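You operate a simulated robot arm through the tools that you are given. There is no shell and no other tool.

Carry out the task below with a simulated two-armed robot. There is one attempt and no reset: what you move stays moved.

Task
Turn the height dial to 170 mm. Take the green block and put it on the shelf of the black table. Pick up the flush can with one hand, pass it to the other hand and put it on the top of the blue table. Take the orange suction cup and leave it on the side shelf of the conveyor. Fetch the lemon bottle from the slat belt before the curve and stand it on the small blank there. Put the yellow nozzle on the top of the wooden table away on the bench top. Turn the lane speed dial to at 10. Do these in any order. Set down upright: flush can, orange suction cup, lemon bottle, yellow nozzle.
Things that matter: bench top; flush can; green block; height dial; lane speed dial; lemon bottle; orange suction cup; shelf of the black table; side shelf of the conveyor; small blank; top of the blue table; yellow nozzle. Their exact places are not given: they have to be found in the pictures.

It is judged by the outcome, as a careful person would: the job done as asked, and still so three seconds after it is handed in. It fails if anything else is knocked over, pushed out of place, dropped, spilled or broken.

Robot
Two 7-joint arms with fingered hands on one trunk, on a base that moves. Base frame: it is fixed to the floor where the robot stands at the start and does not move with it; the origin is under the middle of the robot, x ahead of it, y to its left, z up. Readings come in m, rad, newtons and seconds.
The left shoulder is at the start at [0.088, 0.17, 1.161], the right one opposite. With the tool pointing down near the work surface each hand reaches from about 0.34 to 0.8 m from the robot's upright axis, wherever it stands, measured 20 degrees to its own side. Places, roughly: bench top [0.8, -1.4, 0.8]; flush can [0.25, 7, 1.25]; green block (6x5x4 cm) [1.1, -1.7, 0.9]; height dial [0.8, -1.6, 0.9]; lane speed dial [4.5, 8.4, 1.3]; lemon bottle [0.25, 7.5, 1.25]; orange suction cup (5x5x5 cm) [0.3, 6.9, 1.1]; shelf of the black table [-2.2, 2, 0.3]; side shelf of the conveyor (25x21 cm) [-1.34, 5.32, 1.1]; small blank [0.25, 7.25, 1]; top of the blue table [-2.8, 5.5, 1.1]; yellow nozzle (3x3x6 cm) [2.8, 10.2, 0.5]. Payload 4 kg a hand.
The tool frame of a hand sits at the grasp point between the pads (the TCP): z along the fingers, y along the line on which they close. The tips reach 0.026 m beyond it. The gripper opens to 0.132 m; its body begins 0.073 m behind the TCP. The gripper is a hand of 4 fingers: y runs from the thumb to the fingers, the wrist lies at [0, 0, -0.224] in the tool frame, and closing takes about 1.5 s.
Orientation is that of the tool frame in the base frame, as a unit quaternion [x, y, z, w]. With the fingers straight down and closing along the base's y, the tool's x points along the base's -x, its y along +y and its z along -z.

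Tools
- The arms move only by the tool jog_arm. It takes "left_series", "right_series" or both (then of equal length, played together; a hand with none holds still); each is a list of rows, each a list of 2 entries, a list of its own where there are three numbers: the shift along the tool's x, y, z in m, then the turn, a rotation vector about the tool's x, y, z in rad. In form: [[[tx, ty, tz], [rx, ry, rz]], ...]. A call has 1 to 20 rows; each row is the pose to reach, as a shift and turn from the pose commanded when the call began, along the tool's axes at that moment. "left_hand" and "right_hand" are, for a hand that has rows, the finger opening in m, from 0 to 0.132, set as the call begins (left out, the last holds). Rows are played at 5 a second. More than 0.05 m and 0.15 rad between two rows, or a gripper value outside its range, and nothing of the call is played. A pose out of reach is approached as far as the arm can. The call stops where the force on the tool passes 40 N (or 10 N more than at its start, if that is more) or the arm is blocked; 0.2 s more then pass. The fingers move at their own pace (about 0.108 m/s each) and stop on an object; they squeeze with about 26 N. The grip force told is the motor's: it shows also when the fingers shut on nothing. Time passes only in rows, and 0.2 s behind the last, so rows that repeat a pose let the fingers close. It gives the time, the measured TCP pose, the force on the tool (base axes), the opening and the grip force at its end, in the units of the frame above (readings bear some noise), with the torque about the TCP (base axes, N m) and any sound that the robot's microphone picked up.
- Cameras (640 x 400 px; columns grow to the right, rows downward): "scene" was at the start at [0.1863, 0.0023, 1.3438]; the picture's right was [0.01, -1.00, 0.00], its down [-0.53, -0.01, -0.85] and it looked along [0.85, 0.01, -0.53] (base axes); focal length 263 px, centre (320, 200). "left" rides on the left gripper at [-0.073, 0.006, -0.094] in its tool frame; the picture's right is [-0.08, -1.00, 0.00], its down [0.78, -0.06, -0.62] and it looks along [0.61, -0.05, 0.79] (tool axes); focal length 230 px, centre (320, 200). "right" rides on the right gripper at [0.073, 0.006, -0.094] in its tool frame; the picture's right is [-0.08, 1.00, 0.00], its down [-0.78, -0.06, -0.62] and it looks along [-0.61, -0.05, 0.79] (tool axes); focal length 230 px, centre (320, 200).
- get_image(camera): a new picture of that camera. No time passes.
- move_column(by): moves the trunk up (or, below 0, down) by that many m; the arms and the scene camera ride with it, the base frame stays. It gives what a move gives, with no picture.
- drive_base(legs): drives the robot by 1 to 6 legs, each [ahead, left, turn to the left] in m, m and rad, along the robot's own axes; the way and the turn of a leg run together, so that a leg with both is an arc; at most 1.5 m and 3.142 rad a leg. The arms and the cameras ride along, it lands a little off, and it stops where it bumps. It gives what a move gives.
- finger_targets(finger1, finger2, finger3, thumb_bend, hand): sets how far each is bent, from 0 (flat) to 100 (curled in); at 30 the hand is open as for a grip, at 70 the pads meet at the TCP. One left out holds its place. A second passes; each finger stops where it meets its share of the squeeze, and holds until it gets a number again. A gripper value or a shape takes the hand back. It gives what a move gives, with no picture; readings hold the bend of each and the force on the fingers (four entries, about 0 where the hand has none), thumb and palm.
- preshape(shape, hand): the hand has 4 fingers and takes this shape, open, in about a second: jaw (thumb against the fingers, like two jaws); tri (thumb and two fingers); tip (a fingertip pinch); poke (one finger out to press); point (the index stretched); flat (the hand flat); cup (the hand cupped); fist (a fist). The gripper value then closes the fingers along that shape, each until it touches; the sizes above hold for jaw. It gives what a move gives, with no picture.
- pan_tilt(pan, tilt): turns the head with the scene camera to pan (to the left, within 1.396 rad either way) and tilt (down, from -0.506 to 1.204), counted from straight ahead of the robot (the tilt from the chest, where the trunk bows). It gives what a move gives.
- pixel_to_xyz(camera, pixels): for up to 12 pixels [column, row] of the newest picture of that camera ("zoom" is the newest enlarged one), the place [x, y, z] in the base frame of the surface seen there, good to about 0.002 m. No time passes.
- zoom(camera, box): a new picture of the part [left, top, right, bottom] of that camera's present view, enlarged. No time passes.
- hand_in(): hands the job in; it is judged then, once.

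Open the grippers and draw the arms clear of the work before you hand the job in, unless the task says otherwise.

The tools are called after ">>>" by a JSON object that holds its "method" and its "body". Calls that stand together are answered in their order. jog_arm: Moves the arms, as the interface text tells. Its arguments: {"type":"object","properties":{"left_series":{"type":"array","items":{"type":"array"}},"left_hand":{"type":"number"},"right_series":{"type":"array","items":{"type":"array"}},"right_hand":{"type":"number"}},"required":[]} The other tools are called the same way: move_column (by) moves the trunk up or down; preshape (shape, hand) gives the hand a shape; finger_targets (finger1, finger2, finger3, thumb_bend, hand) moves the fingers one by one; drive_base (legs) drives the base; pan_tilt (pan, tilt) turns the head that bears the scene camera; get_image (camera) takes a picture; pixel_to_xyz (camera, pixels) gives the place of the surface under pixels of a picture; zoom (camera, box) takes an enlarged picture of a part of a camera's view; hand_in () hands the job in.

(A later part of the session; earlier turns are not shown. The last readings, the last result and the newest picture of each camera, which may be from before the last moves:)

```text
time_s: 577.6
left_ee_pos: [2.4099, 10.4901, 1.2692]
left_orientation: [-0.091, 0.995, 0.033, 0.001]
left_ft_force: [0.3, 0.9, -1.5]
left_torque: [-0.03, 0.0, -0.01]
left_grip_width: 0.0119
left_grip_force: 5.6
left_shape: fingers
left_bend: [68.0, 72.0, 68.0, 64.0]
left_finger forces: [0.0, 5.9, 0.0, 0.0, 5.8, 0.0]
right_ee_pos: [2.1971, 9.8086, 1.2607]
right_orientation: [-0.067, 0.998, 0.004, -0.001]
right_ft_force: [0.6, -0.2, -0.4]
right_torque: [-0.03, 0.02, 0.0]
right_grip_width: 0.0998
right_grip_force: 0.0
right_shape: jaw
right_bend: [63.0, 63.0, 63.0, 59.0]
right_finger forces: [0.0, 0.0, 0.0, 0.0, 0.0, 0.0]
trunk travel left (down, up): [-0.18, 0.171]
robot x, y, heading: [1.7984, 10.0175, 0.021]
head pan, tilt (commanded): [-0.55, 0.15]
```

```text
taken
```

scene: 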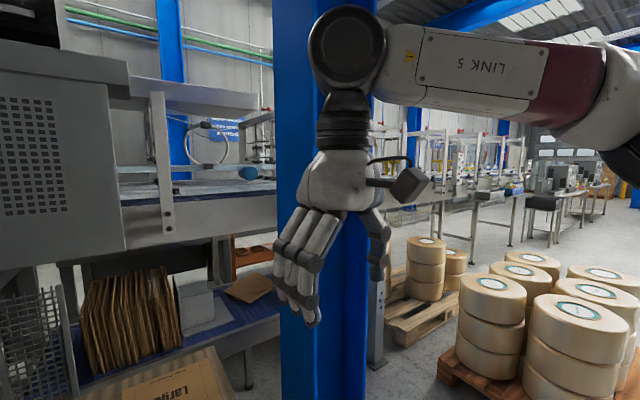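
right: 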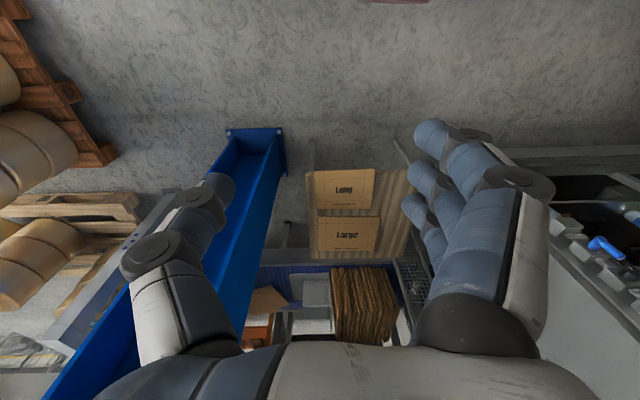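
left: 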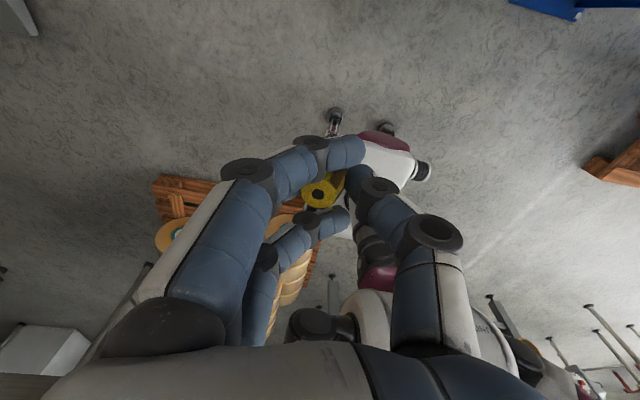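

The dial isn't visible from here, so I'll view the lane machine from its south end. I turn right and drive back south along the corridor to y≈6.3.

>>> {"method": "drive_base", "body": {"legs": [[0, 0, -1.59], [1.3, 0, 0], [1.3, 0, 0], [1.1, 0, 0]]}}

>>> {"method": "pan_tilt", "body": {"pan": 1.1, "tilt": 0.2}}

>>> {"method": "get_image", "body": {"camera": "scene"}}

```text
time_s: 599.5
left_ee_pos: [2.1571, 5.6488, 1.27]
left_orientation: [0.661, 0.749, 0.023, 0.025]
left_ft_force: [0.2, 0.3, -0.6]
left_torque: [-0.01, 0.0, 0.01]
left_grip_width: 0.0118
left_grip_force: 5.8
left_shape: fingers
left_bend: [68.0, 72.0, 68.0, 64.0]
left_finger forces: [0.0, 6.0, 0.0, 0.0, 5.8, 0.0]
right_ee_pos: [1.4912, 5.9035, 1.2599]
right_orientation: [0.68, 0.733, 0.003, 0.002]
right_ft_force: [-0.3, 0.0, -0.3]
right_torque: [0.0, -0.03, 0.0]
right_grip_width: 0.0997
right_grip_force: 0.0
right_shape: jaw
right_bend: [63.0, 63.0, 63.0, 59.0]
right_finger forces: [0.0, 0.0, 0.0, 0.1, 0.1, 0.1]
trunk travel left (down, up): [-0.18, 0.171]
robot x, y, heading: [1.7212, 6.2916, -1.609]
head pan, tilt (commanded): [-0.55, 0.15]
```

```text
time_s: 601.2
left_ee_pos: [2.1576, 5.65, 1.2697]
left_orientation: [0.661, 0.749, 0.023, 0.024]
left_ft_force: [0.0, 1.1, -1.6]
left_torque: [0.01, -0.02, 0.0]
left_grip_width: 0.0116
left_grip_force: 5.6
left_shape: fingers
left_bend: [68.0, 72.0, 68.0, 64.0]
left_finger forces: [0.0, 5.9, 0.1, 0.0, 5.9, 0.0]
right_ee_pos: [1.4917, 5.9027, 1.2615]
right_orientation: [0.679, 0.734, 0.003, 0.002]
right_ft_force: [0.1, 0.6, 0.1]
right_torque: [-0.01, 0.02, -0.04]
right_grip_width: 0.0997
right_grip_force: 0.1
right_shape: jaw
right_bend: [63.0, 63.0, 63.0, 59.0]
right_finger forces: [0.0, 0.0, 0.1, 0.0, 0.0, 0.0]
trunk travel left (down, up): [-0.18, 0.171]
robot x, y, heading: [1.7196, 6.2916, -1.612]
head pan, tilt (commanded): [1.1, 0.201]
```

```text
taken
```

scene: 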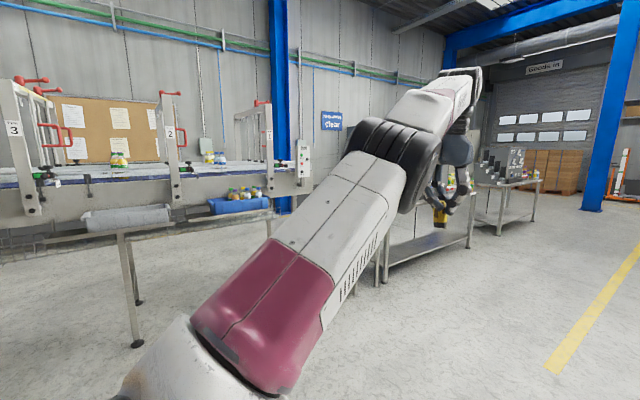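

I turn left to face the lane machine (+x) and look along it.

>>> {"method": "drive_base", "body": {"legs": [[0, 0, 1.61], [0.6, 0, 0]]}}

>>> {"method": "pan_tilt", "body": {"pan": 0.5, "tilt": 0.1}}

>>> {"method": "get_image", "body": {"camera": "scene"}}

>>> {"method": "pan_tilt", "body": {"pan": 0.0, "tilt": 0.2}}

>>> {"method": "get_image", "body": {"camera": "scene"}}

```text
time_s: 608.5
left_ee_pos: [2.9681, 6.703, 1.2708]
left_orientation: [-0.062, 0.998, 0.033, 0.002]
left_ft_force: [0.1, 0.1, -0.2]
left_torque: [-0.02, -0.03, 0.0]
left_grip_width: 0.0116
left_grip_force: 5.2
left_shape: fingers
left_bend: [68.0, 73.0, 68.0, 64.0]
left_finger forces: [0.1, 6.1, 0.1, 0.0, 5.4, 0.1]
right_ee_pos: [2.7158, 6.0357, 1.2603]
right_orientation: [-0.038, 0.999, 0.003, -0.001]
right_ft_force: [0.2, -0.5, 0.5]
right_torque: [0.02, 0.02, 0.01]
right_grip_width: 0.0998
right_grip_force: 0.1
right_shape: jaw
right_bend: [63.0, 63.0, 63.0, 59.0]
right_finger forces: [0.1, 0.1, 0.1, 0.1, 0.0, 0.1]
trunk travel left (down, up): [-0.18, 0.171]
robot x, y, heading: [2.332, 6.2684, -0.039]
head pan, tilt (commanded): [1.1, 0.201]
```

```text
time_s: 609.5
left_ee_pos: [2.9677, 6.7043, 1.2698]
left_orientation: [-0.062, 0.998, 0.033, 0.0]
left_ft_force: [0.4, 0.2, -0.9]
left_torque: [0.02, 0.01, 0.02]
left_grip_width: 0.0116
left_grip_force: 6.3
left_shape: fingers
left_bend: [68.0, 73.0, 68.0, 64.0]
left_finger forces: [0.0, 6.0, 0.0, 0.1, 5.3, 0.0]
right_ee_pos: [2.715, 6.0366, 1.2595]
right_orientation: [-0.038, 0.999, 0.003, 0.0]
right_ft_force: [-0.1, 0.5, -0.1]
right_torque: [-0.02, -0.02, -0.01]
right_grip_width: 0.0997
right_grip_force: 0.1
right_shape: jaw
right_bend: [63.0, 63.0, 63.0, 59.0]
right_finger forces: [0.1, 0.1, 0.1, 0.0, 0.0, 0.1]
trunk travel left (down, up): [-0.18, 0.171]
robot x, y, heading: [2.3297, 6.2637, -0.041]
head pan, tilt (commanded): [0.499, 0.099]
```

```text
taken
```

scene: 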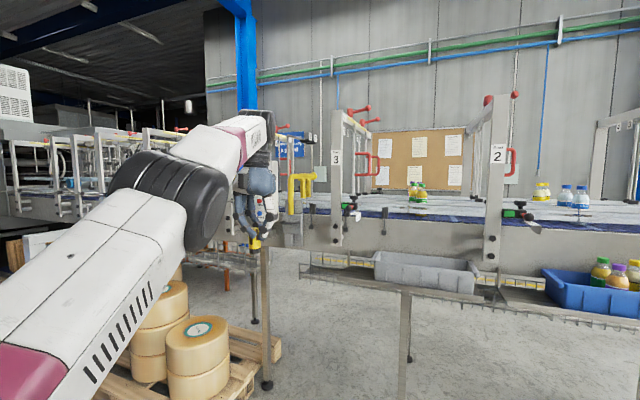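

```text
time_s: 610.4
left_ee_pos: [2.968, 6.7037, 1.2699]
left_orientation: [-0.062, 0.998, 0.034, 0.001]
left_ft_force: [-0.1, -0.5, -0.6]
left_torque: [0.0, -0.01, -0.04]
left_grip_width: 0.012
left_grip_force: 5.6
left_shape: fingers
left_bend: [68.0, 73.0, 68.0, 64.0]
left_finger forces: [0.0, 6.0, 0.0, 0.1, 5.3, 0.0]
right_ee_pos: [2.715, 6.0362, 1.2599]
right_orientation: [-0.037, 0.999, 0.003, 0.0]
right_ft_force: [-0.2, 0.1, 0.0]
right_torque: [0.02, -0.01, -0.02]
right_grip_width: 0.0996
right_grip_force: 0.1
right_shape: jaw
right_bend: [63.0, 63.0, 63.0, 59.0]
right_finger forces: [0.1, 0.0, 0.1, 0.1, 0.0, 0.0]
trunk travel left (down, up): [-0.18, 0.171]
robot x, y, heading: [2.3308, 6.2644, -0.039]
head pan, tilt (commanded): [0.0, 0.201]
```

```text
taken
```

scene: 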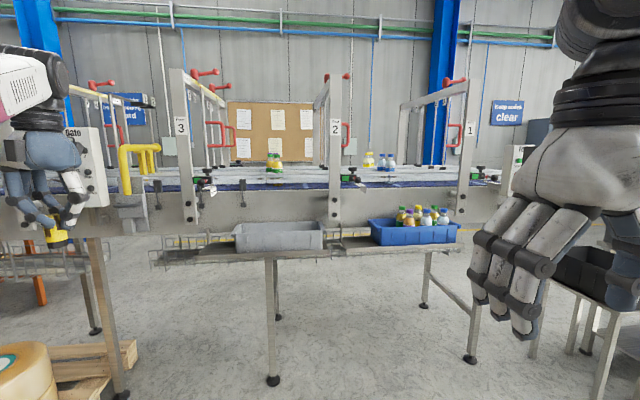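

I see a "Gate" control box at (85,165) behind the left hand. I zoom on parts of the machine to find the lane speed dial.

>>> {"method": "zoom", "body": {"camera": "scene", "box": [0, 80, 240, 240]}}

>>> {"method": "pixel_to_xyz", "body": {"camera": "zoom", "pixels": [[225, 150], [250, 200], [360, 180], [490, 130], [330, 120], [560, 230], [420, 250], [620, 200]]}}

>>> {"method": "pan_tilt", "body": {"pan": 0.75, "tilt": 0.1}}

>>> {"method": "zoom", "body": {"camera": "scene", "box": [0, 80, 320, 260]}}

```text
2.50 times, centred on (120, 160) of scene
```

zoom: 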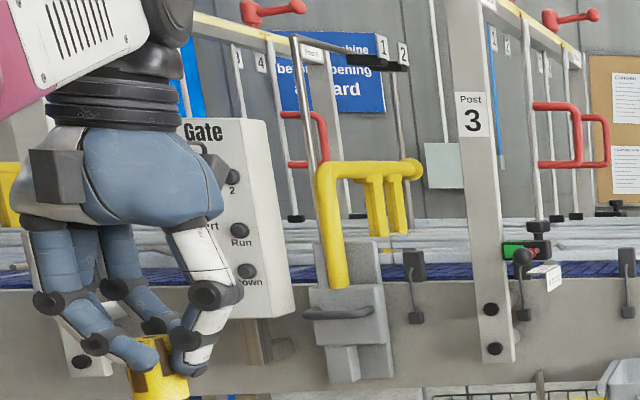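

```text
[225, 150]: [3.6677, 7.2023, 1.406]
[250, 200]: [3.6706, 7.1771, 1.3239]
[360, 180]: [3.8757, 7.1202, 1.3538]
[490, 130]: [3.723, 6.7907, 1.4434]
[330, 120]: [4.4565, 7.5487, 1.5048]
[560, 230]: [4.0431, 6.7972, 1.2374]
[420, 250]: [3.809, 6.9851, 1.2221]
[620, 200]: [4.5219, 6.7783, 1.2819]
```

```text
time_s: 611.5
left_ee_pos: [2.9666, 6.703, 1.2704]
left_orientation: [-0.062, 0.997, 0.033, 0.001]
left_ft_force: [-0.8, 0.1, -1.0]
left_torque: [-0.01, -0.02, 0.01]
left_grip_width: 0.0117
left_grip_force: 5.7
left_shape: fingers
left_bend: [68.0, 73.0, 68.0, 64.0]
left_finger forces: [0.0, 5.9, 0.0, 0.0, 5.3, 0.1]
right_ee_pos: [2.7142, 6.0366, 1.2604]
right_orientation: [-0.038, 0.999, 0.004, -0.002]
right_ft_force: [0.4, 0.0, -0.3]
right_torque: [-0.01, -0.01, 0.02]
right_grip_width: 0.1001
right_grip_force: 0.1
right_shape: jaw
right_bend: [63.0, 63.0, 63.0, 59.0]
right_finger forces: [0.0, 0.1, 0.0, 0.0, 0.0, 0.0]
trunk travel left (down, up): [-0.18, 0.171]
robot x, y, heading: [2.3286, 6.2668, -0.039]
head pan, tilt (commanded): [0.75, 0.099]
```

```text
2.00 times, centred on (160, 170) of scene
```

zoom: 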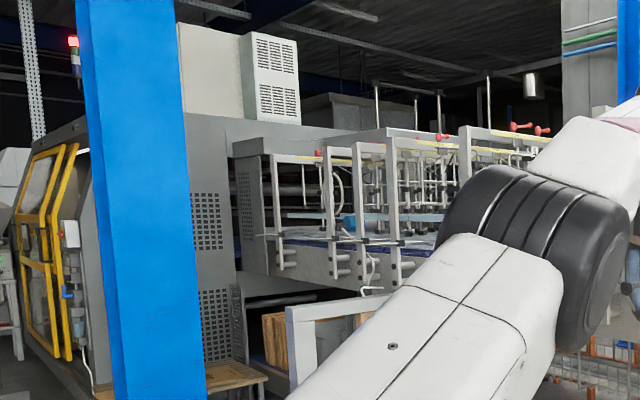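

The lane machine spans x≈3.7–4.6; the dial at x≈4.5 is likely on its east side. I go to the south end and look for a way around.

>>> {"method": "drive_base", "body": {"legs": [[0, -0.9, 0.04], [0, -0.9, 0]]}}

>>> {"method": "pan_tilt", "body": {"pan": 0.0, "tilt": 0.35}}

>>> {"method": "get_image", "body": {"camera": "scene"}}

>>> {"method": "pixel_to_xyz", "body": {"camera": "scene", "pixels": [[320, 250], [400, 250], [250, 250], [320, 180], [200, 200], [450, 200], [500, 250], [280, 200], [350, 200], [420, 180], [240, 170], [550, 300]]}}

```text
time_s: 627.5
left_ee_pos: [2.9372, 4.9507, 1.2703]
left_orientation: [-0.087, 0.996, 0.033, 0.0]
left_ft_force: [-1.0, -0.1, -0.3]
left_torque: [-0.04, 0.04, 0.0]
left_grip_width: 0.0117
left_grip_force: 6.0
left_shape: fingers
left_bend: [68.0, 73.0, 68.0, 64.0]
left_finger forces: [0.1, 6.0, 0.0, 0.0, 5.3, 0.0]
right_ee_pos: [2.7168, 4.2719, 1.2607]
right_orientation: [-0.062, 0.998, 0.005, -0.001]
right_ft_force: [-0.2, 0.7, 0.0]
right_torque: [0.03, -0.02, -0.04]
right_grip_width: 0.0998
right_grip_force: 0.0
right_shape: jaw
right_bend: [63.0, 63.0, 63.0, 59.0]
right_finger forces: [0.0, 0.1, 0.1, 0.0, 0.1, 0.0]
trunk travel left (down, up): [-0.18, 0.171]
robot x, y, heading: [2.3203, 4.4839, 0.006]
head pan, tilt (commanded): [0.75, 0.099]
```

```text
time_s: 628.6
left_ee_pos: [2.9366, 4.9517, 1.2706]
left_orientation: [-0.087, 0.996, 0.034, 0.001]
left_ft_force: [0.3, 0.4, -0.6]
left_torque: [-0.01, 0.04, -0.01]
left_grip_width: 0.0117
left_grip_force: 6.0
left_shape: fingers
left_bend: [68.0, 73.0, 68.0, 64.0]
left_finger forces: [0.1, 6.0, 0.0, 0.0, 5.3, 0.1]
right_ee_pos: [2.717, 4.2721, 1.259]
right_orientation: [-0.063, 0.998, 0.004, -0.001]
right_ft_force: [0.5, 0.1, -0.2]
right_torque: [-0.04, -0.03, -0.03]
right_grip_width: 0.0997
right_grip_force: 0.1
right_shape: jaw
right_bend: [63.0, 63.0, 63.0, 59.0]
right_finger forces: [0.0, 0.1, 0.0, 0.0, 0.1, 0.2]
trunk travel left (down, up): [-0.18, 0.171]
robot x, y, heading: [2.3202, 4.4839, 0.008]
head pan, tilt (commanded): [0.0, 0.351]
```

```text
taken
```

scene: 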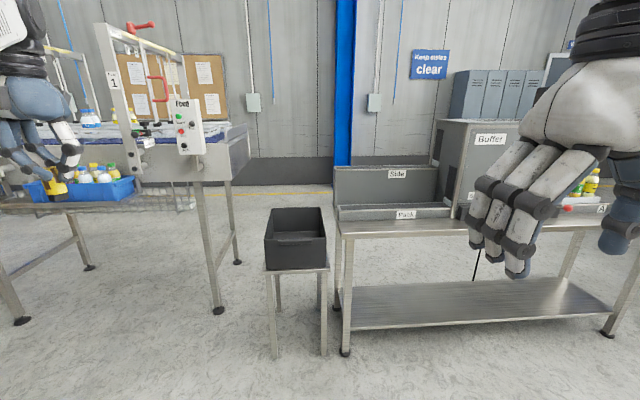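

```text
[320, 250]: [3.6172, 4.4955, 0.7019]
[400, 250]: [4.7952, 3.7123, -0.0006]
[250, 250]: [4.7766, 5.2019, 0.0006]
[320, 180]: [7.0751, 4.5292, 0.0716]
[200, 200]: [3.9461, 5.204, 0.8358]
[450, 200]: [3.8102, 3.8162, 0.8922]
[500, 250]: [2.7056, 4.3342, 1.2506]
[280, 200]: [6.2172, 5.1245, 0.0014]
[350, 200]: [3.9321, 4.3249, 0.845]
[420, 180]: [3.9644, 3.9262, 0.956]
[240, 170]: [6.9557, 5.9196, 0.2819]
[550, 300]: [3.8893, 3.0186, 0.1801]
```

There is floor between the lane machine's leg at left and the bin stand. I measure that gap exactly.

>>> {"method": "pixel_to_xyz", "body": {"camera": "scene", "pixels": [[275, 352], [266, 270], [218, 308], [236, 260], [267, 220], [278, 300], [188, 120], [200, 150], [245, 150], [250, 195], [325, 265], [345, 350]]}}

>>> {"method": "zoom", "body": {"camera": "scene", "box": [150, 80, 350, 200]}}

```text
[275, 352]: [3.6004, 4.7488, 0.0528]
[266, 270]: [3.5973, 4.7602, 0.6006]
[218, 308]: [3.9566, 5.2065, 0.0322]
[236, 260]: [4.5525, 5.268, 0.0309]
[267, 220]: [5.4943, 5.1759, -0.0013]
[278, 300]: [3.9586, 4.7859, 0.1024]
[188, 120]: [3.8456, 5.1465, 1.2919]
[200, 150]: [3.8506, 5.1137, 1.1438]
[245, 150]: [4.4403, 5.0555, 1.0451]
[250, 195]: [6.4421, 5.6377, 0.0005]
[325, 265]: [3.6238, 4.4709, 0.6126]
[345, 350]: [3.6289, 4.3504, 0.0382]
```

```text
3.20 times, centred on (250, 140) of scene
```

zoom: 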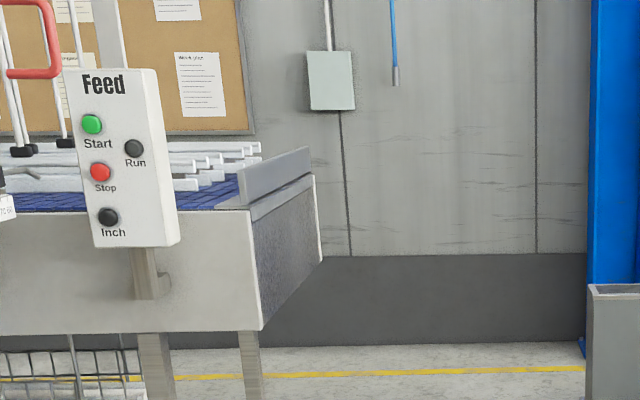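

That gap is only about 0.40 m at floor level, too narrow. I move further south to look for a passage to the east side beyond the steel table.

>>> {"method": "drive_base", "body": {"legs": [[0, -1.0, 0], [0, -1.0, 0]]}}

>>> {"method": "get_image", "body": {"camera": "scene"}}

>>> {"method": "pixel_to_xyz", "body": {"camera": "scene", "pixels": [[320, 250], [400, 250], [250, 250], [320, 200], [200, 250], [450, 250], [100, 250], [280, 200], [360, 200], [420, 200], [240, 200], [150, 350]]}}

```text
time_s: 646.6
left_ee_pos: [2.9651, 2.9352, 1.2709]
left_orientation: [-0.091, 0.995, 0.033, 0.001]
left_ft_force: [0.9, -0.3, -0.3]
left_torque: [0.02, -0.01, 0.0]
left_grip_width: 0.0117
left_grip_force: 5.8
left_shape: fingers
left_bend: [68.0, 73.0, 68.0, 64.0]
left_finger forces: [0.1, 6.1, 0.1, 0.0, 5.3, 0.0]
right_ee_pos: [2.7522, 2.2542, 1.2596]
right_orientation: [-0.067, 0.998, 0.004, 0.0]
right_ft_force: [0.7, -0.2, 0.7]
right_torque: [-0.01, 0.01, -0.02]
right_grip_width: 0.0999
right_grip_force: 0.0
right_shape: jaw
right_bend: [63.0, 63.0, 63.0, 59.0]
right_finger forces: [0.0, 0.0, 0.0, 0.0, 0.1, 0.0]
trunk travel left (down, up): [-0.18, 0.171]
robot x, y, heading: [2.3517, 2.4607, 0.02]
head pan, tilt (commanded): [0.0, 0.351]
```

```text
taken
```

scene: 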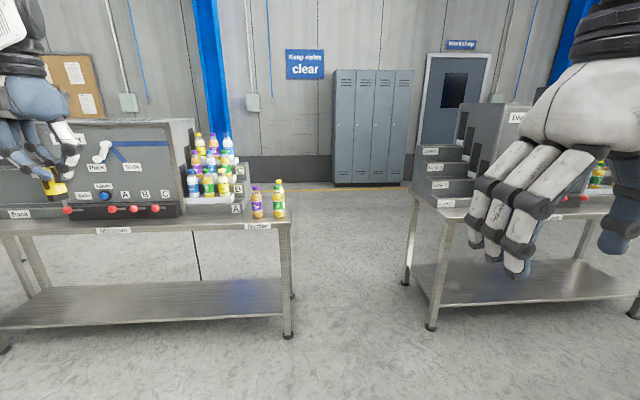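

```text
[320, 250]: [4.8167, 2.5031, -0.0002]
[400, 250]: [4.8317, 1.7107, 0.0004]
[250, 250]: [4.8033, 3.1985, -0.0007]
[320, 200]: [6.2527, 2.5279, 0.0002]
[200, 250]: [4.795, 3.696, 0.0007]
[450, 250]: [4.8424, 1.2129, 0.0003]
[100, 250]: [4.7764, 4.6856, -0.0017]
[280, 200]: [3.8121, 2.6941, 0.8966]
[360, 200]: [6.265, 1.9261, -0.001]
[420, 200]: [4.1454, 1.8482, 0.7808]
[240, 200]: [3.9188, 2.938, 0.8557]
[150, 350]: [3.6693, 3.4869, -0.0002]
```

There is a passage of about 0.7 m between the two steel tables (y≈1.93–2.62). I draw the left hand inward and up first so both arms pass freely.

>>> {"method": "jog_arm", "body": {"left_series": [[[0.017, -0.038, -0.013], [0, 0, 0]], [[0.034, -0.0765, -0.027], [0, 0, 0]], [[0.051, -0.115, -0.04], [0, 0, 0]], [[0.069, -0.153, -0.053], [0, 0, 0]], [[0.086, -0.191, -0.067], [0, 0, 0]], [[0.103, -0.2295, -0.08], [0, 0, 0]], [[0.103, -0.2295, -0.08], [0, 0, 0]]]}}

>>> {"method": "get_image", "body": {"camera": "scene"}}

>>> {"method": "pixel_to_xyz", "body": {"camera": "scene", "pixels": [[288, 335], [432, 325], [292, 225], [405, 190], [278, 185], [225, 140], [440, 150], [295, 300]]}}

```text
time_s: 648.2
left_ee_pos: [2.9079, 2.6875, 1.3347]
left_orientation: [-0.091, 0.995, 0.034, 0.001]
left_ft_force: [0.0, 0.2, -0.9]
left_torque: [-0.01, 0.03, -0.04]
left_grip_width: 0.0093
left_grip_force: 2.6
left_shape: fingers
left_bend: [68.0, 74.0, 68.0, 67.0]
left_finger forces: [2.6, 2.9, 0.2, 0.0, 0.2, 0.0]
right_ee_pos: [2.7528, 2.2553, 1.2589]
right_orientation: [-0.067, 0.998, 0.003, -0.001]
right_ft_force: [0.0, 0.7, 0.1]
right_torque: [0.02, -0.04, 0.0]
right_grip_width: 0.0998
right_grip_force: 0.0
right_shape: jaw
right_bend: [63.0, 63.0, 63.0, 59.0]
right_finger forces: [0.0, 0.0, 0.0, 0.1, 0.0, 0.0]
trunk travel left (down, up): [-0.18, 0.171]
robot x, y, heading: [2.3584, 2.4601, 0.015]
head pan, tilt (commanded): [0.0, 0.351]
```

```text
taken
```

scene: 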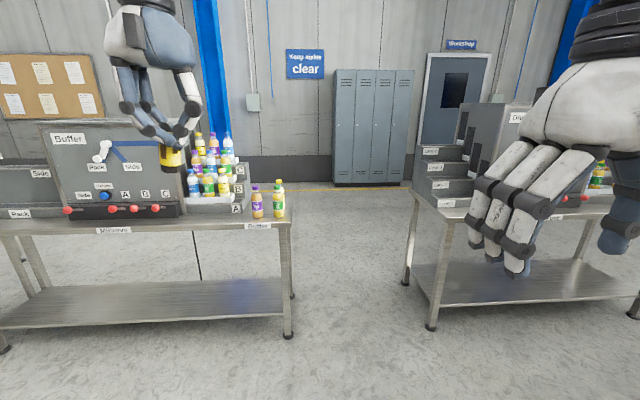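

```text
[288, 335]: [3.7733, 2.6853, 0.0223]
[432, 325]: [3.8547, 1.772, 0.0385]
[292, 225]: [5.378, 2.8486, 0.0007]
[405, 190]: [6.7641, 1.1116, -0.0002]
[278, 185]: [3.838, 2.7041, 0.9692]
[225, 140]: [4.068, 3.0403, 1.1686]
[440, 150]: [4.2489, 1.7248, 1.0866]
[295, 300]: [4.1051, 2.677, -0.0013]
```

The left finger forces changed (thumb 0.2 N): the nozzle may be slipping. I zoom on it right away.

>>> {"method": "zoom", "body": {"camera": "left", "box": [230, 110, 420, 280]}}

>>> {"method": "zoom", "body": {"camera": "scene", "box": [100, 60, 260, 200]}}

```text
2.35 times, centred on (325, 195) of left
```

zoom: 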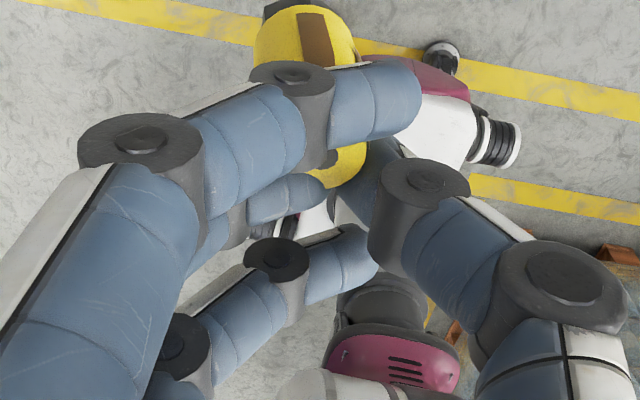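

```text
2.86 times, centred on (180, 130) of scene
```

zoom: 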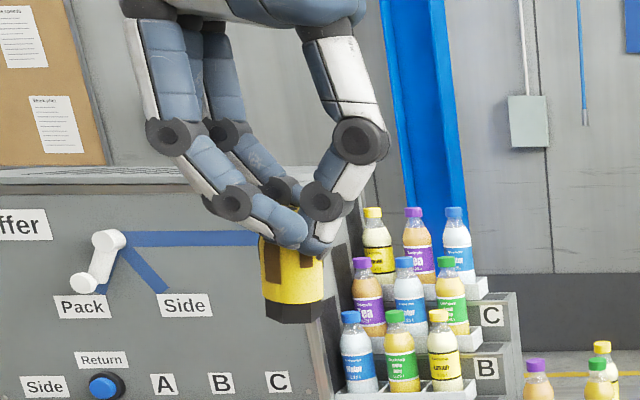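

The nozzle slid down and hangs only by its top between the fingertips. Before any time passes, I measure exactly where it is.

>>> {"method": "pixel_to_xyz", "body": {"camera": "zoom", "pixels": [[290, 250], [290, 280], [275, 300], [310, 300], [290, 315], [285, 245], [315, 240], [265, 240], [270, 270], [320, 270]]}}

>>> {"method": "zoom", "body": {"camera": "left", "box": [280, 90, 390, 200]}}

>>> {"method": "pixel_to_xyz", "body": {"camera": "zoom", "pixels": [[130, 120], [200, 100], [250, 130], [240, 270], [260, 260], [210, 280], [300, 300], [220, 60]]}}

```text
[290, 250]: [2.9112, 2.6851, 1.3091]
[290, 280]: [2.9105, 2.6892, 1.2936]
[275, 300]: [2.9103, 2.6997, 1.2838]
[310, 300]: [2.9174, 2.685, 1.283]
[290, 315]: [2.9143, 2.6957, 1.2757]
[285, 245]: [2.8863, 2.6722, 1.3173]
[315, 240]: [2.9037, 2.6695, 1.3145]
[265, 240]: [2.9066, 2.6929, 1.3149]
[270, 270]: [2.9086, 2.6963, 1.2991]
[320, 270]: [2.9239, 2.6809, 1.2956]
```

```text
3.64 times, centred on (335, 145) of left
```

zoom: 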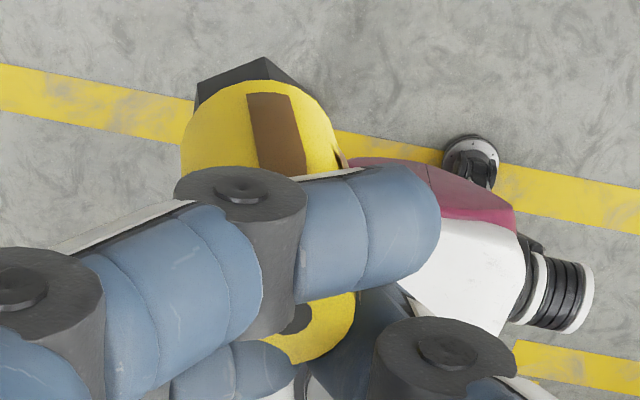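

```text
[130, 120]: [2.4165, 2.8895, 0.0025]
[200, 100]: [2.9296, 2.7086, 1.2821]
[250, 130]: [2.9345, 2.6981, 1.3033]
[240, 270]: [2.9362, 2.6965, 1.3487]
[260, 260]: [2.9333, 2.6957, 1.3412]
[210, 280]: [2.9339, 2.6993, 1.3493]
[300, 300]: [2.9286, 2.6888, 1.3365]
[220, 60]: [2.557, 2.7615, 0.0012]
```

The nozzle sits in the groove between index and middle finger against the thumb's edge. I'll avoid arm motion; I let a moment pass by turning the head toward the route to the bench and re-read the finger forces.

>>> {"method": "pan_tilt", "body": {"pan": -1.2, "tilt": 0.3}}

>>> {"method": "get_image", "body": {"camera": "scene"}}

>>> {"method": "zoom", "body": {"camera": "left", "box": [230, 90, 420, 260]}}

```text
time_s: 649.6
left_ee_pos: [2.9071, 2.6862, 1.3342]
left_orientation: [-0.091, 0.995, 0.034, 0.0]
left_ft_force: [-0.3, -0.1, -0.8]
left_torque: [0.03, 0.01, 0.02]
left_grip_width: 0.0092
left_grip_force: 2.8
left_shape: fingers
left_bend: [68.0, 74.0, 68.0, 67.0]
left_finger forces: [2.7, 2.8, 0.0, 0.1, 0.2, 0.0]
right_ee_pos: [2.7503, 2.2546, 1.2598]
right_orientation: [-0.067, 0.998, 0.003, -0.001]
right_ft_force: [0.8, -0.1, 0.0]
right_torque: [-0.01, -0.02, 0.01]
right_grip_width: 0.0997
right_grip_force: 0.0
right_shape: jaw
right_bend: [63.0, 63.0, 63.0, 59.0]
right_finger forces: [0.1, 0.1, 0.0, 0.0, 0.1, 0.1]
trunk travel left (down, up): [-0.18, 0.171]
robot x, y, heading: [2.3589, 2.4607, 0.018]
head pan, tilt (commanded): [-1.201, 0.3]
```

```text
taken
```

scene: 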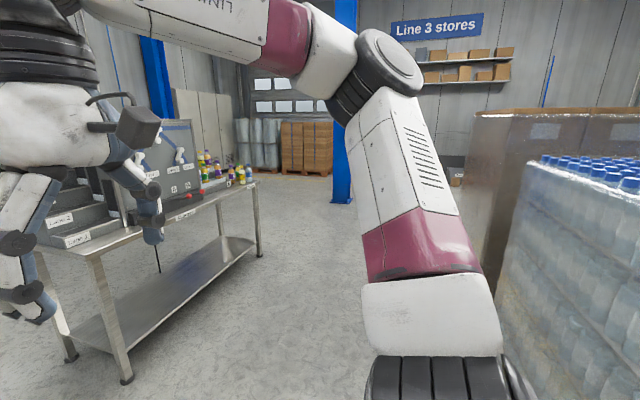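

```text
2.35 times, centred on (325, 175) of left
```

zoom: 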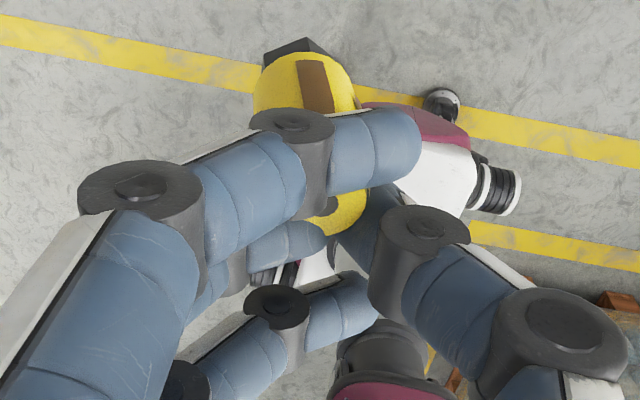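

The hold is steady (2.7/2.8 N). I measure the corridor between the pallets and the second table for driving gently to the bench.

>>> {"method": "pixel_to_xyz", "body": {"camera": "scene", "pixels": [[510, 330], [530, 260], [480, 200], [490, 150], [125, 378], [258, 255], [300, 300], [330, 200], [250, 350], [350, 170], [470, 170], [60, 250]]}}

```text
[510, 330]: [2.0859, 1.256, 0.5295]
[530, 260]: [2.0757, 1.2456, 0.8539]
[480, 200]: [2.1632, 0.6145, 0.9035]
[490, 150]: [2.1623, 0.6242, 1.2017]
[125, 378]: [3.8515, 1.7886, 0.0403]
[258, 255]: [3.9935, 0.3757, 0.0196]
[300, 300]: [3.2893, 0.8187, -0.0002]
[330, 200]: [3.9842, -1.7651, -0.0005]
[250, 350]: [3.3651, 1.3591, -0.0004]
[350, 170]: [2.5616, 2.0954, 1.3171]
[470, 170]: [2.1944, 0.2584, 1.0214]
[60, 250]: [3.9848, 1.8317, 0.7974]
```

The corridor (x 2.2–3.85) is wide. I drive ahead 0.5 m and turn right to face -y, then check the nozzle.

>>> {"method": "drive_base", "body": {"legs": [[0.5, 0, 0]]}}

>>> {"method": "drive_base", "body": {"legs": [[0, 0, -1.589]]}}

>>> {"method": "zoom", "body": {"camera": "left", "box": [230, 90, 420, 260]}}

```text
time_s: 652.5
left_ee_pos: [3.4177, 2.6907, 1.335]
left_orientation: [-0.088, 0.996, 0.034, 0.001]
left_ft_force: [0.4, 0.1, -0.8]
left_torque: [0.02, 0.0, -0.02]
left_grip_width: 0.0096
left_grip_force: 2.6
left_shape: fingers
left_bend: [68.0, 74.0, 68.0, 67.0]
left_finger forces: [2.6, 2.8, 0.1, 0.0, 0.2, 0.0]
right_ee_pos: [3.2594, 2.2588, 1.2598]
right_orientation: [-0.064, 0.998, 0.004, -0.001]
right_ft_force: [-0.3, 0.8, 0.7]
right_torque: [-0.01, 0.02, -0.02]
right_grip_width: 0.0995
right_grip_force: 0.1
right_shape: jaw
right_bend: [63.0, 63.0, 63.0, 59.0]
right_finger forces: [0.1, 0.1, 0.0, 0.0, 0.0, 0.1]
trunk travel left (down, up): [-0.18, 0.171]
robot x, y, heading: [2.866, 2.4716, 0.012]
head pan, tilt (commanded): [-1.201, 0.3]
```

```text
time_s: 656.9
left_ee_pos: [3.0552, 1.9022, 1.3357]
left_orientation: [0.662, 0.749, 0.023, 0.024]
left_ft_force: [0.4, 1.1, -0.6]
left_torque: [0.0, 0.0, -0.01]
left_grip_width: 0.0096
left_grip_force: 2.7
left_shape: fingers
left_bend: [68.0, 74.0, 68.0, 67.0]
left_finger forces: [2.6, 2.9, 0.0, 0.1, 0.2, 0.0]
right_ee_pos: [2.6316, 2.0855, 1.2592]
right_orientation: [0.681, 0.732, 0.002, 0.002]
right_ft_force: [-0.5, -0.2, -0.3]
right_torque: [-0.01, 0.01, -0.03]
right_grip_width: 0.1
right_grip_force: 0.0
right_shape: jaw
right_bend: [63.0, 63.0, 63.0, 59.0]
right_finger forces: [0.1, 0.1, 0.0, 0.1, 0.0, 0.0]
trunk travel left (down, up): [-0.18, 0.171]
robot x, y, heading: [2.864, 2.4663, -1.611]
head pan, tilt (commanded): [-1.201, 0.3]
```

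```text
2.35 times, centred on (325, 175) of left
```

zoom: 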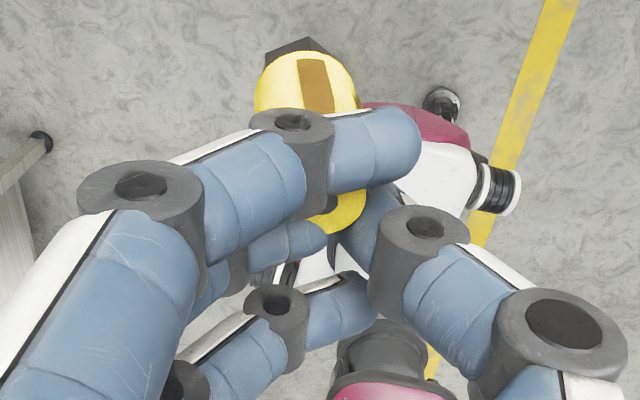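

The nozzle stays put. I drive ahead south 2.9 m in two legs.

>>> {"method": "drive_base", "body": {"legs": [[1.45, 0, 0], [1.45, 0, 0]]}}

>>> {"method": "pan_tilt", "body": {"pan": -0.7, "tilt": 0.5}}

>>> {"method": "get_image", "body": {"camera": "scene"}}

```text
time_s: 670.9
left_ee_pos: [2.9131, -0.9871, 1.3343]
left_orientation: [0.669, 0.743, 0.023, 0.025]
left_ft_force: [0.6, 1.1, -1.2]
left_torque: [0.02, 0.0, 0.02]
left_grip_width: 0.0095
left_grip_force: 2.8
left_shape: fingers
left_bend: [68.0, 74.0, 68.0, 67.0]
left_finger forces: [2.5, 2.8, 0.1, 0.0, 0.2, 0.0]
right_ee_pos: [2.4945, -0.7985, 1.2607]
right_orientation: [0.687, 0.726, 0.003, 0.003]
right_ft_force: [0.4, 0.8, -0.2]
right_torque: [0.01, 0.01, -0.02]
right_grip_width: 0.0998
right_grip_force: 0.0
right_shape: jaw
right_bend: [63.0, 63.0, 63.0, 59.0]
right_finger forces: [0.1, 0.0, 0.0, 0.0, 0.1, 0.0]
trunk travel left (down, up): [-0.18, 0.171]
robot x, y, heading: [2.7352, -0.4159, -1.63]
head pan, tilt (commanded): [-1.201, 0.3]
```

```text
time_s: 671.8
left_ee_pos: [2.9135, -0.9876, 1.3359]
left_orientation: [0.668, 0.743, 0.023, 0.025]
left_ft_force: [0.4, 0.3, -0.7]
left_torque: [-0.01, -0.01, 0.02]
left_grip_width: 0.0093
left_grip_force: 3.0
left_shape: fingers
left_bend: [68.0, 74.0, 68.0, 67.0]
left_finger forces: [2.6, 2.8, 0.1, 0.0, 0.2, 0.1]
right_ee_pos: [2.4944, -0.7975, 1.2601]
right_orientation: [0.687, 0.727, 0.003, 0.002]
right_ft_force: [-0.5, 0.5, 0.1]
right_torque: [-0.01, 0.01, 0.01]
right_grip_width: 0.0997
right_grip_force: 0.1
right_shape: jaw
right_bend: [63.0, 63.0, 63.0, 59.0]
right_finger forces: [0.0, 0.0, 0.1, 0.0, 0.0, 0.0]
trunk travel left (down, up): [-0.18, 0.171]
robot x, y, heading: [2.7299, -0.4147, -1.633]
head pan, tilt (commanded): [-0.7, 0.499]
```

```text
taken
```

scene: 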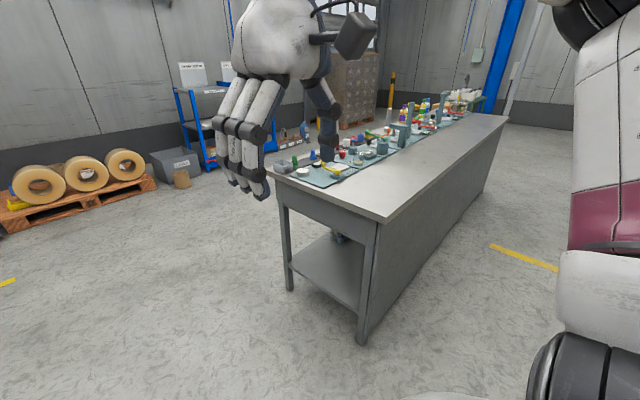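

The nozzle is still held. I align with the bench (turn left 0.15) and strafe right 1.2 m in front of its free front strip.

>>> {"method": "drive_base", "body": {"legs": [[0, 0, 0.149], [0, -1.2, 0]]}}

>>> {"method": "pan_tilt", "body": {"pan": 0.1, "tilt": 0.65}}

>>> {"method": "get_image", "body": {"camera": "scene"}}

>>> {"method": "zoom", "body": {"camera": "left", "box": [230, 90, 420, 260]}}

```text
time_s: 683.0
left_ee_pos: [1.8197, -1.0593, 1.3363]
left_orientation: [0.615, 0.788, 0.025, 0.023]
left_ft_force: [-0.6, -0.8, -0.6]
left_torque: [0.01, 0.03, -0.02]
left_grip_width: 0.0095
left_grip_force: 3.0
left_shape: fingers
left_bend: [68.0, 74.0, 68.0, 67.0]
left_finger forces: [2.6, 2.9, 0.0, 0.0, 0.2, 0.0]
right_ee_pos: [1.378, -0.9308, 1.2594]
right_orientation: [0.633, 0.774, 0.003, 0.002]
right_ft_force: [1.2, 0.5, 0.1]
right_torque: [0.02, -0.02, -0.01]
right_grip_width: 0.0997
right_grip_force: 0.2
right_shape: jaw
right_bend: [63.0, 63.0, 63.0, 59.0]
right_finger forces: [0.0, 0.0, 0.0, 0.1, 0.1, 0.1]
trunk travel left (down, up): [-0.18, 0.171]
robot x, y, heading: [1.5594, -0.5218, -1.491]
head pan, tilt (commanded): [-0.7, 0.499]
```

```text
time_s: 684.1
left_ee_pos: [1.8219, -1.0588, 1.3354]
left_orientation: [0.614, 0.788, 0.024, 0.024]
left_ft_force: [0.2, 0.2, -1.5]
left_torque: [-0.03, 0.03, 0.0]
left_grip_width: 0.0094
left_grip_force: 2.8
left_shape: fingers
left_bend: [68.0, 74.0, 68.0, 67.0]
left_finger forces: [2.6, 2.7, 0.0, 0.0, 0.1, 0.0]
right_ee_pos: [1.3776, -0.9315, 1.261]
right_orientation: [0.634, 0.774, 0.003, 0.002]
right_ft_force: [-0.2, 0.2, 0.9]
right_torque: [0.0, 0.02, 0.02]
right_grip_width: 0.1
right_grip_force: 0.2
right_shape: jaw
right_bend: [63.0, 63.0, 63.0, 59.0]
right_finger forces: [0.1, 0.0, 0.1, 0.1, 0.1, 0.0]
trunk travel left (down, up): [-0.18, 0.171]
robot x, y, heading: [1.5581, -0.5228, -1.489]
head pan, tilt (commanded): [0.099, 0.649]
```

```text
taken
```

scene: 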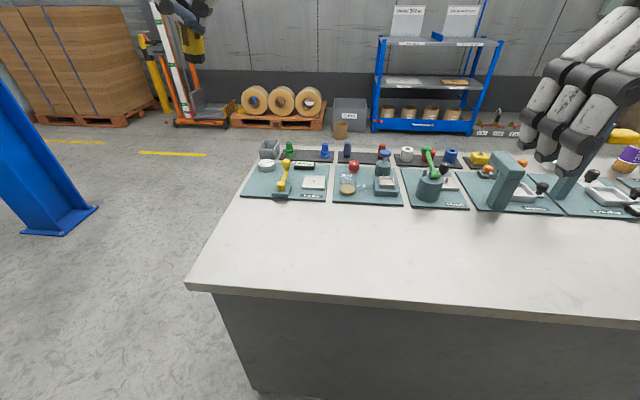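

```text
2.35 times, centred on (325, 175) of left
```

zoom: 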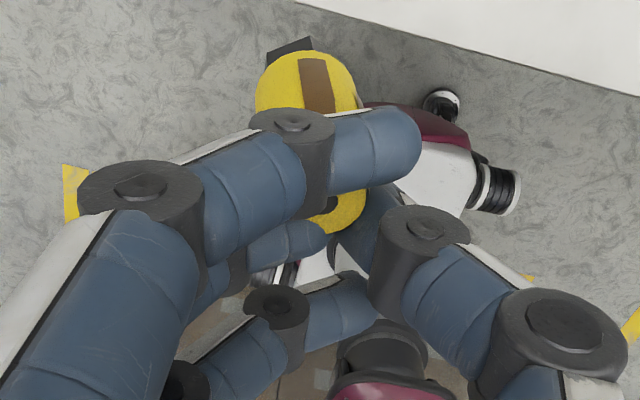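

I'm in front of the bench's free front strip. I measure its surface and edges to choose the placing spot.

>>> {"method": "pixel_to_xyz", "body": {"camera": "scene", "pixels": [[195, 280], [230, 215], [250, 230], [320, 240], [320, 280], [400, 250], [400, 300], [260, 270], [290, 215], [350, 215], [450, 240], [310, 200]]}}

```text
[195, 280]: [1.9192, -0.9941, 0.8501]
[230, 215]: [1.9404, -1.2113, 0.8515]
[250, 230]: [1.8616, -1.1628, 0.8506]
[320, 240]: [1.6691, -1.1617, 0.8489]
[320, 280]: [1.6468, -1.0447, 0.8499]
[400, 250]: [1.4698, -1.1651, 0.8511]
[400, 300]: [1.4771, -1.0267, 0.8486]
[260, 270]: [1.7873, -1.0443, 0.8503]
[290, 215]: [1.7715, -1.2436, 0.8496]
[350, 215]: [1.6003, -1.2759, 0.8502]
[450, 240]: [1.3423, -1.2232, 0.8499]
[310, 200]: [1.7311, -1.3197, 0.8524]
```

Bench top z=0.850 with a free strip y -1.0…-1.34. I drive 0.10 m ahead and 0.20 m right so the nozzle hangs over the middle of that strip.

>>> {"method": "drive_base", "body": {"legs": [[0.1, -0.2, 0]]}}

>>> {"method": "get_image", "body": {"camera": "scene"}}

```text
time_s: 686.5
left_ee_pos: [1.6307, -1.173, 1.3357]
left_orientation: [0.614, 0.789, 0.024, 0.024]
left_ft_force: [-0.2, -0.7, -1.0]
left_torque: [0.04, 0.01, -0.01]
left_grip_width: 0.0092
left_grip_force: 3.0
left_shape: fingers
left_bend: [68.0, 74.0, 68.0, 67.0]
left_finger forces: [2.6, 2.8, 0.0, 0.0, 0.1, 0.1]
right_ee_pos: [1.1872, -1.0474, 1.2594]
right_orientation: [0.634, 0.773, 0.003, 0.002]
right_ft_force: [0.3, -0.1, -0.5]
right_torque: [0.01, 0.02, 0.01]
right_grip_width: 0.0997
right_grip_force: 0.0
right_shape: jaw
right_bend: [63.0, 63.0, 63.0, 59.0]
right_finger forces: [0.0, 0.0, 0.0, 0.0, 0.1, 0.0]
trunk travel left (down, up): [-0.18, 0.171]
robot x, y, heading: [1.3676, -0.6362, -1.485]
head pan, tilt (commanded): [0.099, 0.649]
```

```text
taken
```

scene: 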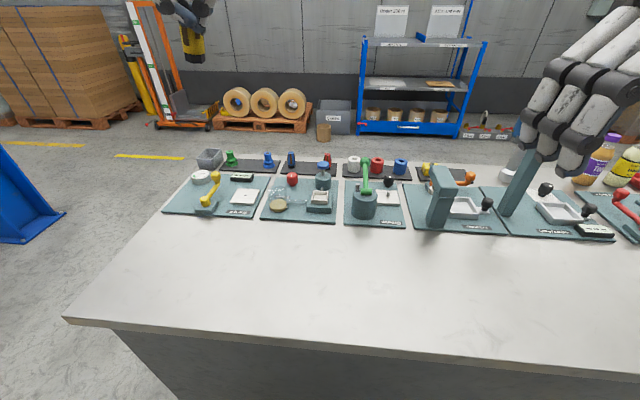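

The nozzle is over the free strip. I lower it very gently (ramped steps) by 0.38 m.

>>> {"method": "jog_arm", "body": {"left_series": [[[0, -0.0003, 0.004], [0, 0, 0]], [[0.0001, -0.0008, 0.012], [0, 0, 0]], [[0.0002, -0.0018, 0.026], [0, 0, 0]], [[0.0004, -0.0031, 0.0459], [0, 0, 0]], [[0.0006, -0.0047, 0.0699], [0, 0, 0]], [[0.0008, -0.0065, 0.0958], [0, 0, 0]], [[0.001, -0.0082, 0.1218], [0, 0, 0]], [[0.0012, -0.01, 0.1477], [0, 0, 0]], [[0.0015, -0.0117, 0.1737], [0, 0, 0]], [[0.0017, -0.0135, 0.1996], [0, 0, 0]], [[0.0019, -0.0152, 0.2255], [0, 0, 0]], [[0.0021, -0.017, 0.2515], [0, 0, 0]], [[0.0023, -0.0187, 0.2774], [0, 0, 0]], [[0.0026, -0.0205, 0.3034], [0, 0, 0]], [[0.0028, -0.0221, 0.3273], [0, 0, 0]], [[0.0029, -0.0235, 0.3473], [0, 0, 0]], [[0.003, -0.0244, 0.3613], [0, 0, 0]], [[0.0031, -0.0251, 0.3713], [0, 0, 0]], [[0.0032, -0.0255, 0.3772], [0, 0, 0]], [[0.0032, -0.0257, 0.3802], [0, 0, 0]]]}}

>>> {"method": "zoom", "body": {"camera": "left", "box": [230, 90, 420, 260]}}

>>> {"method": "get_image", "body": {"camera": "scene"}}

```text
time_s: 690.7
left_ee_pos: [1.6294, -1.1739, 0.9539]
left_orientation: [0.611, 0.791, 0.022, 0.022]
left_ft_force: [0.6, -0.2, -0.8]
left_torque: [-0.01, -0.04, 0.01]
left_grip_width: 0.0095
left_grip_force: 0.1
left_shape: fingers
left_bend: [68.0, 75.0, 68.0, 67.0]
left_finger forces: [0.0, 0.0, 0.0, 0.1, 0.0, 0.0]
right_ee_pos: [1.1869, -1.0461, 1.2605]
right_orientation: [0.633, 0.774, 0.002, 0.003]
right_ft_force: [0.9, -0.1, 0.2]
right_torque: [0.03, -0.04, -0.01]
right_grip_width: 0.0998
right_grip_force: 0.1
right_shape: jaw
right_bend: [63.0, 63.0, 63.0, 59.0]
right_finger forces: [0.1, 0.0, 0.1, 0.1, 0.0, 0.0]
trunk travel left (down, up): [-0.18, 0.171]
robot x, y, heading: [1.3714, -0.6333, -1.483]
head pan, tilt (commanded): [0.099, 0.649]
```

```text
2.35 times, centred on (325, 175) of left
```

zoom: 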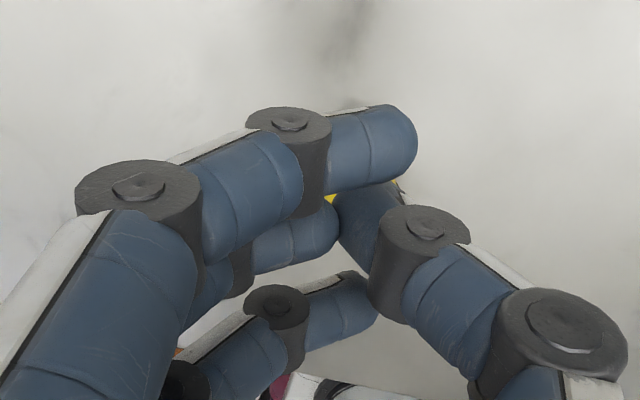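

```text
taken
```

scene: 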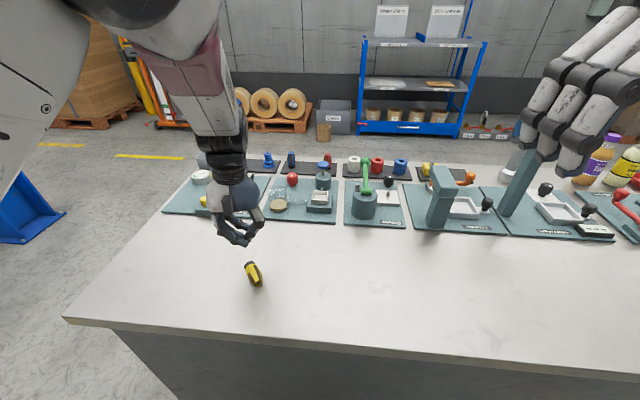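

The nozzle slipped out and now lies on the bench top at (254,273). It is on the right surface; I look closely to stand it up.

>>> {"method": "zoom", "body": {"camera": "scene", "box": [225, 245, 285, 300]}}

>>> {"method": "pixel_to_xyz", "body": {"camera": "zoom", "pixels": [[240, 140], [250, 130], [270, 180], [290, 220], [310, 260], [330, 290], [260, 200], [320, 200], [280, 160], [300, 180], [200, 200], [350, 300]]}}

```text
7.27 times, centred on (255, 272) of scene
```

zoom: 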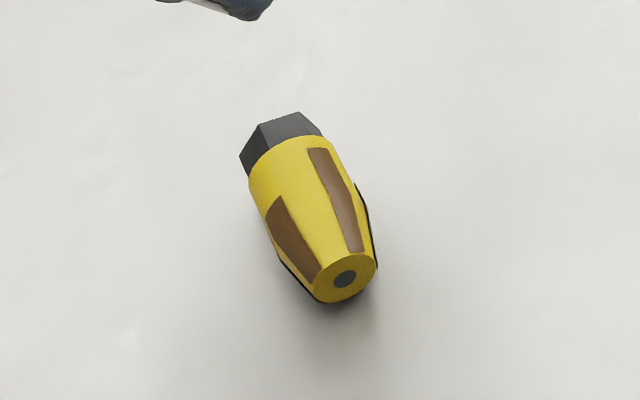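

```text
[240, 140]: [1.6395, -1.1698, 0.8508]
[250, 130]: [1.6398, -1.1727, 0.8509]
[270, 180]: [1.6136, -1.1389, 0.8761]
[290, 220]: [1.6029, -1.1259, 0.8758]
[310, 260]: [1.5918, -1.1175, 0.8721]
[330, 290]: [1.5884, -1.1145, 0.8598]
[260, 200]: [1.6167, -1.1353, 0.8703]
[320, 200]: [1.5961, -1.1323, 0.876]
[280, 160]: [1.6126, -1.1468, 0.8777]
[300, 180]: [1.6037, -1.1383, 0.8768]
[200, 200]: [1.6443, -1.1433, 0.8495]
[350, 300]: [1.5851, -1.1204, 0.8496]
```

The nozzle lies with its black base end at about (1.624,-1.159) and its top end at (1.588,-1.114). I plan to pinch it near its top end and raise that end in an arc so it pivots upright. First I raise the left hand and open it.

>>> {"method": "jog_arm", "body": {"left_series": [[[0, 0, -0.02], [0, 0, 0]], [[0, 0, -0.05], [0, 0, -0.1]], [[0.0, 0, -0.08], [0, 0, -0.2]], [[0.0, 0.0, -0.08], [0, 0, -0.3]], [[0, 0, -0.08], [0, 0, -0.433]], [[0, 0, -0.08], [0, 0, -0.433]]], "left_hand": 0.07}}

>>> {"method": "get_image", "body": {"camera": "left"}}

```text
time_s: 692.1
left_ee_pos: [1.6361, -1.1746, 1.0381]
left_orientation: [0.411, 0.912, 0.001, 0.001]
left_ft_force: [0.5, -0.4, -0.4]
left_torque: [-0.01, -0.01, 0.01]
left_grip_width: 0.0692
left_grip_force: 0.3
left_shape: jaw
left_bend: [72.0, 72.0, 72.0, 70.0]
left_finger forces: [0.0, 0.1, 0.1, 0.0, 0.1, 0.0]
right_ee_pos: [1.1886, -1.0465, 1.2583]
right_orientation: [0.633, 0.774, 0.003, 0.002]
right_ft_force: [0.2, -0.5, -0.4]
right_torque: [-0.01, 0.0, -0.04]
right_grip_width: 0.1
right_grip_force: 0.0
right_shape: jaw
right_bend: [63.0, 63.0, 63.0, 59.0]
right_finger forces: [0.0, 0.1, 0.0, 0.0, 0.0, 0.0]
trunk travel left (down, up): [-0.18, 0.171]
robot x, y, heading: [1.3657, -0.639, -1.491]
head pan, tilt (commanded): [0.099, 0.649]
```

```text
taken
```

left: 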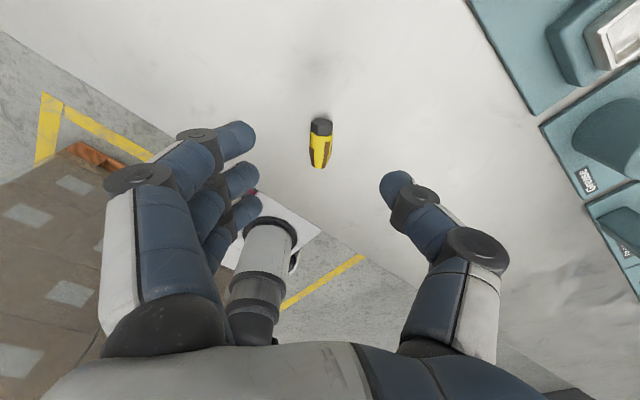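

The hand's yaw now matches the nozzle, which appears upright in the picture at (321,143) with its top end toward the hand's +x. I measure it from this camera.

>>> {"method": "zoom", "body": {"camera": "left", "box": [280, 105, 360, 185]}}

>>> {"method": "pixel_to_xyz", "body": {"camera": "zoom", "pixels": [[320, 100], [320, 130], [320, 180], [315, 230], [310, 270], [310, 300], [275, 200], [360, 200], [330, 90], [300, 310], [285, 150], [355, 150]]}}

```text
5.00 times, centred on (320, 145) of left
```

zoom: 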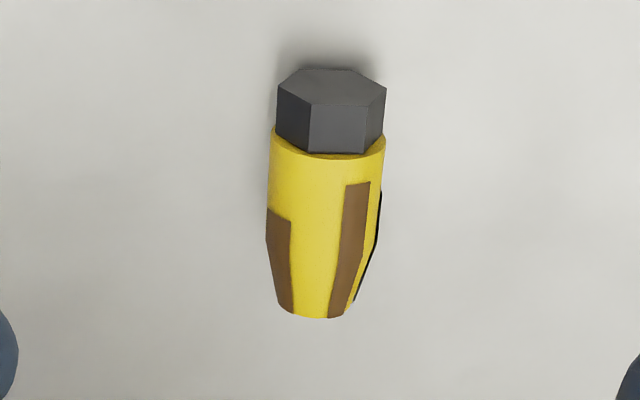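

```text
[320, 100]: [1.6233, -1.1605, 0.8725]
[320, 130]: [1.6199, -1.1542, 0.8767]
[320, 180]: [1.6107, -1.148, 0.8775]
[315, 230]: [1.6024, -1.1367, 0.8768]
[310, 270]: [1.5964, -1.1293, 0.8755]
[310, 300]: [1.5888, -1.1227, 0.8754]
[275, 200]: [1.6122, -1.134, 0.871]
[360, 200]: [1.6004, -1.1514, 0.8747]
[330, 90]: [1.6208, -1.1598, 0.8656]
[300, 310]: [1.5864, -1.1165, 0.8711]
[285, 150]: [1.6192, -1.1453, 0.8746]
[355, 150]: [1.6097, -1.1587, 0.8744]
```

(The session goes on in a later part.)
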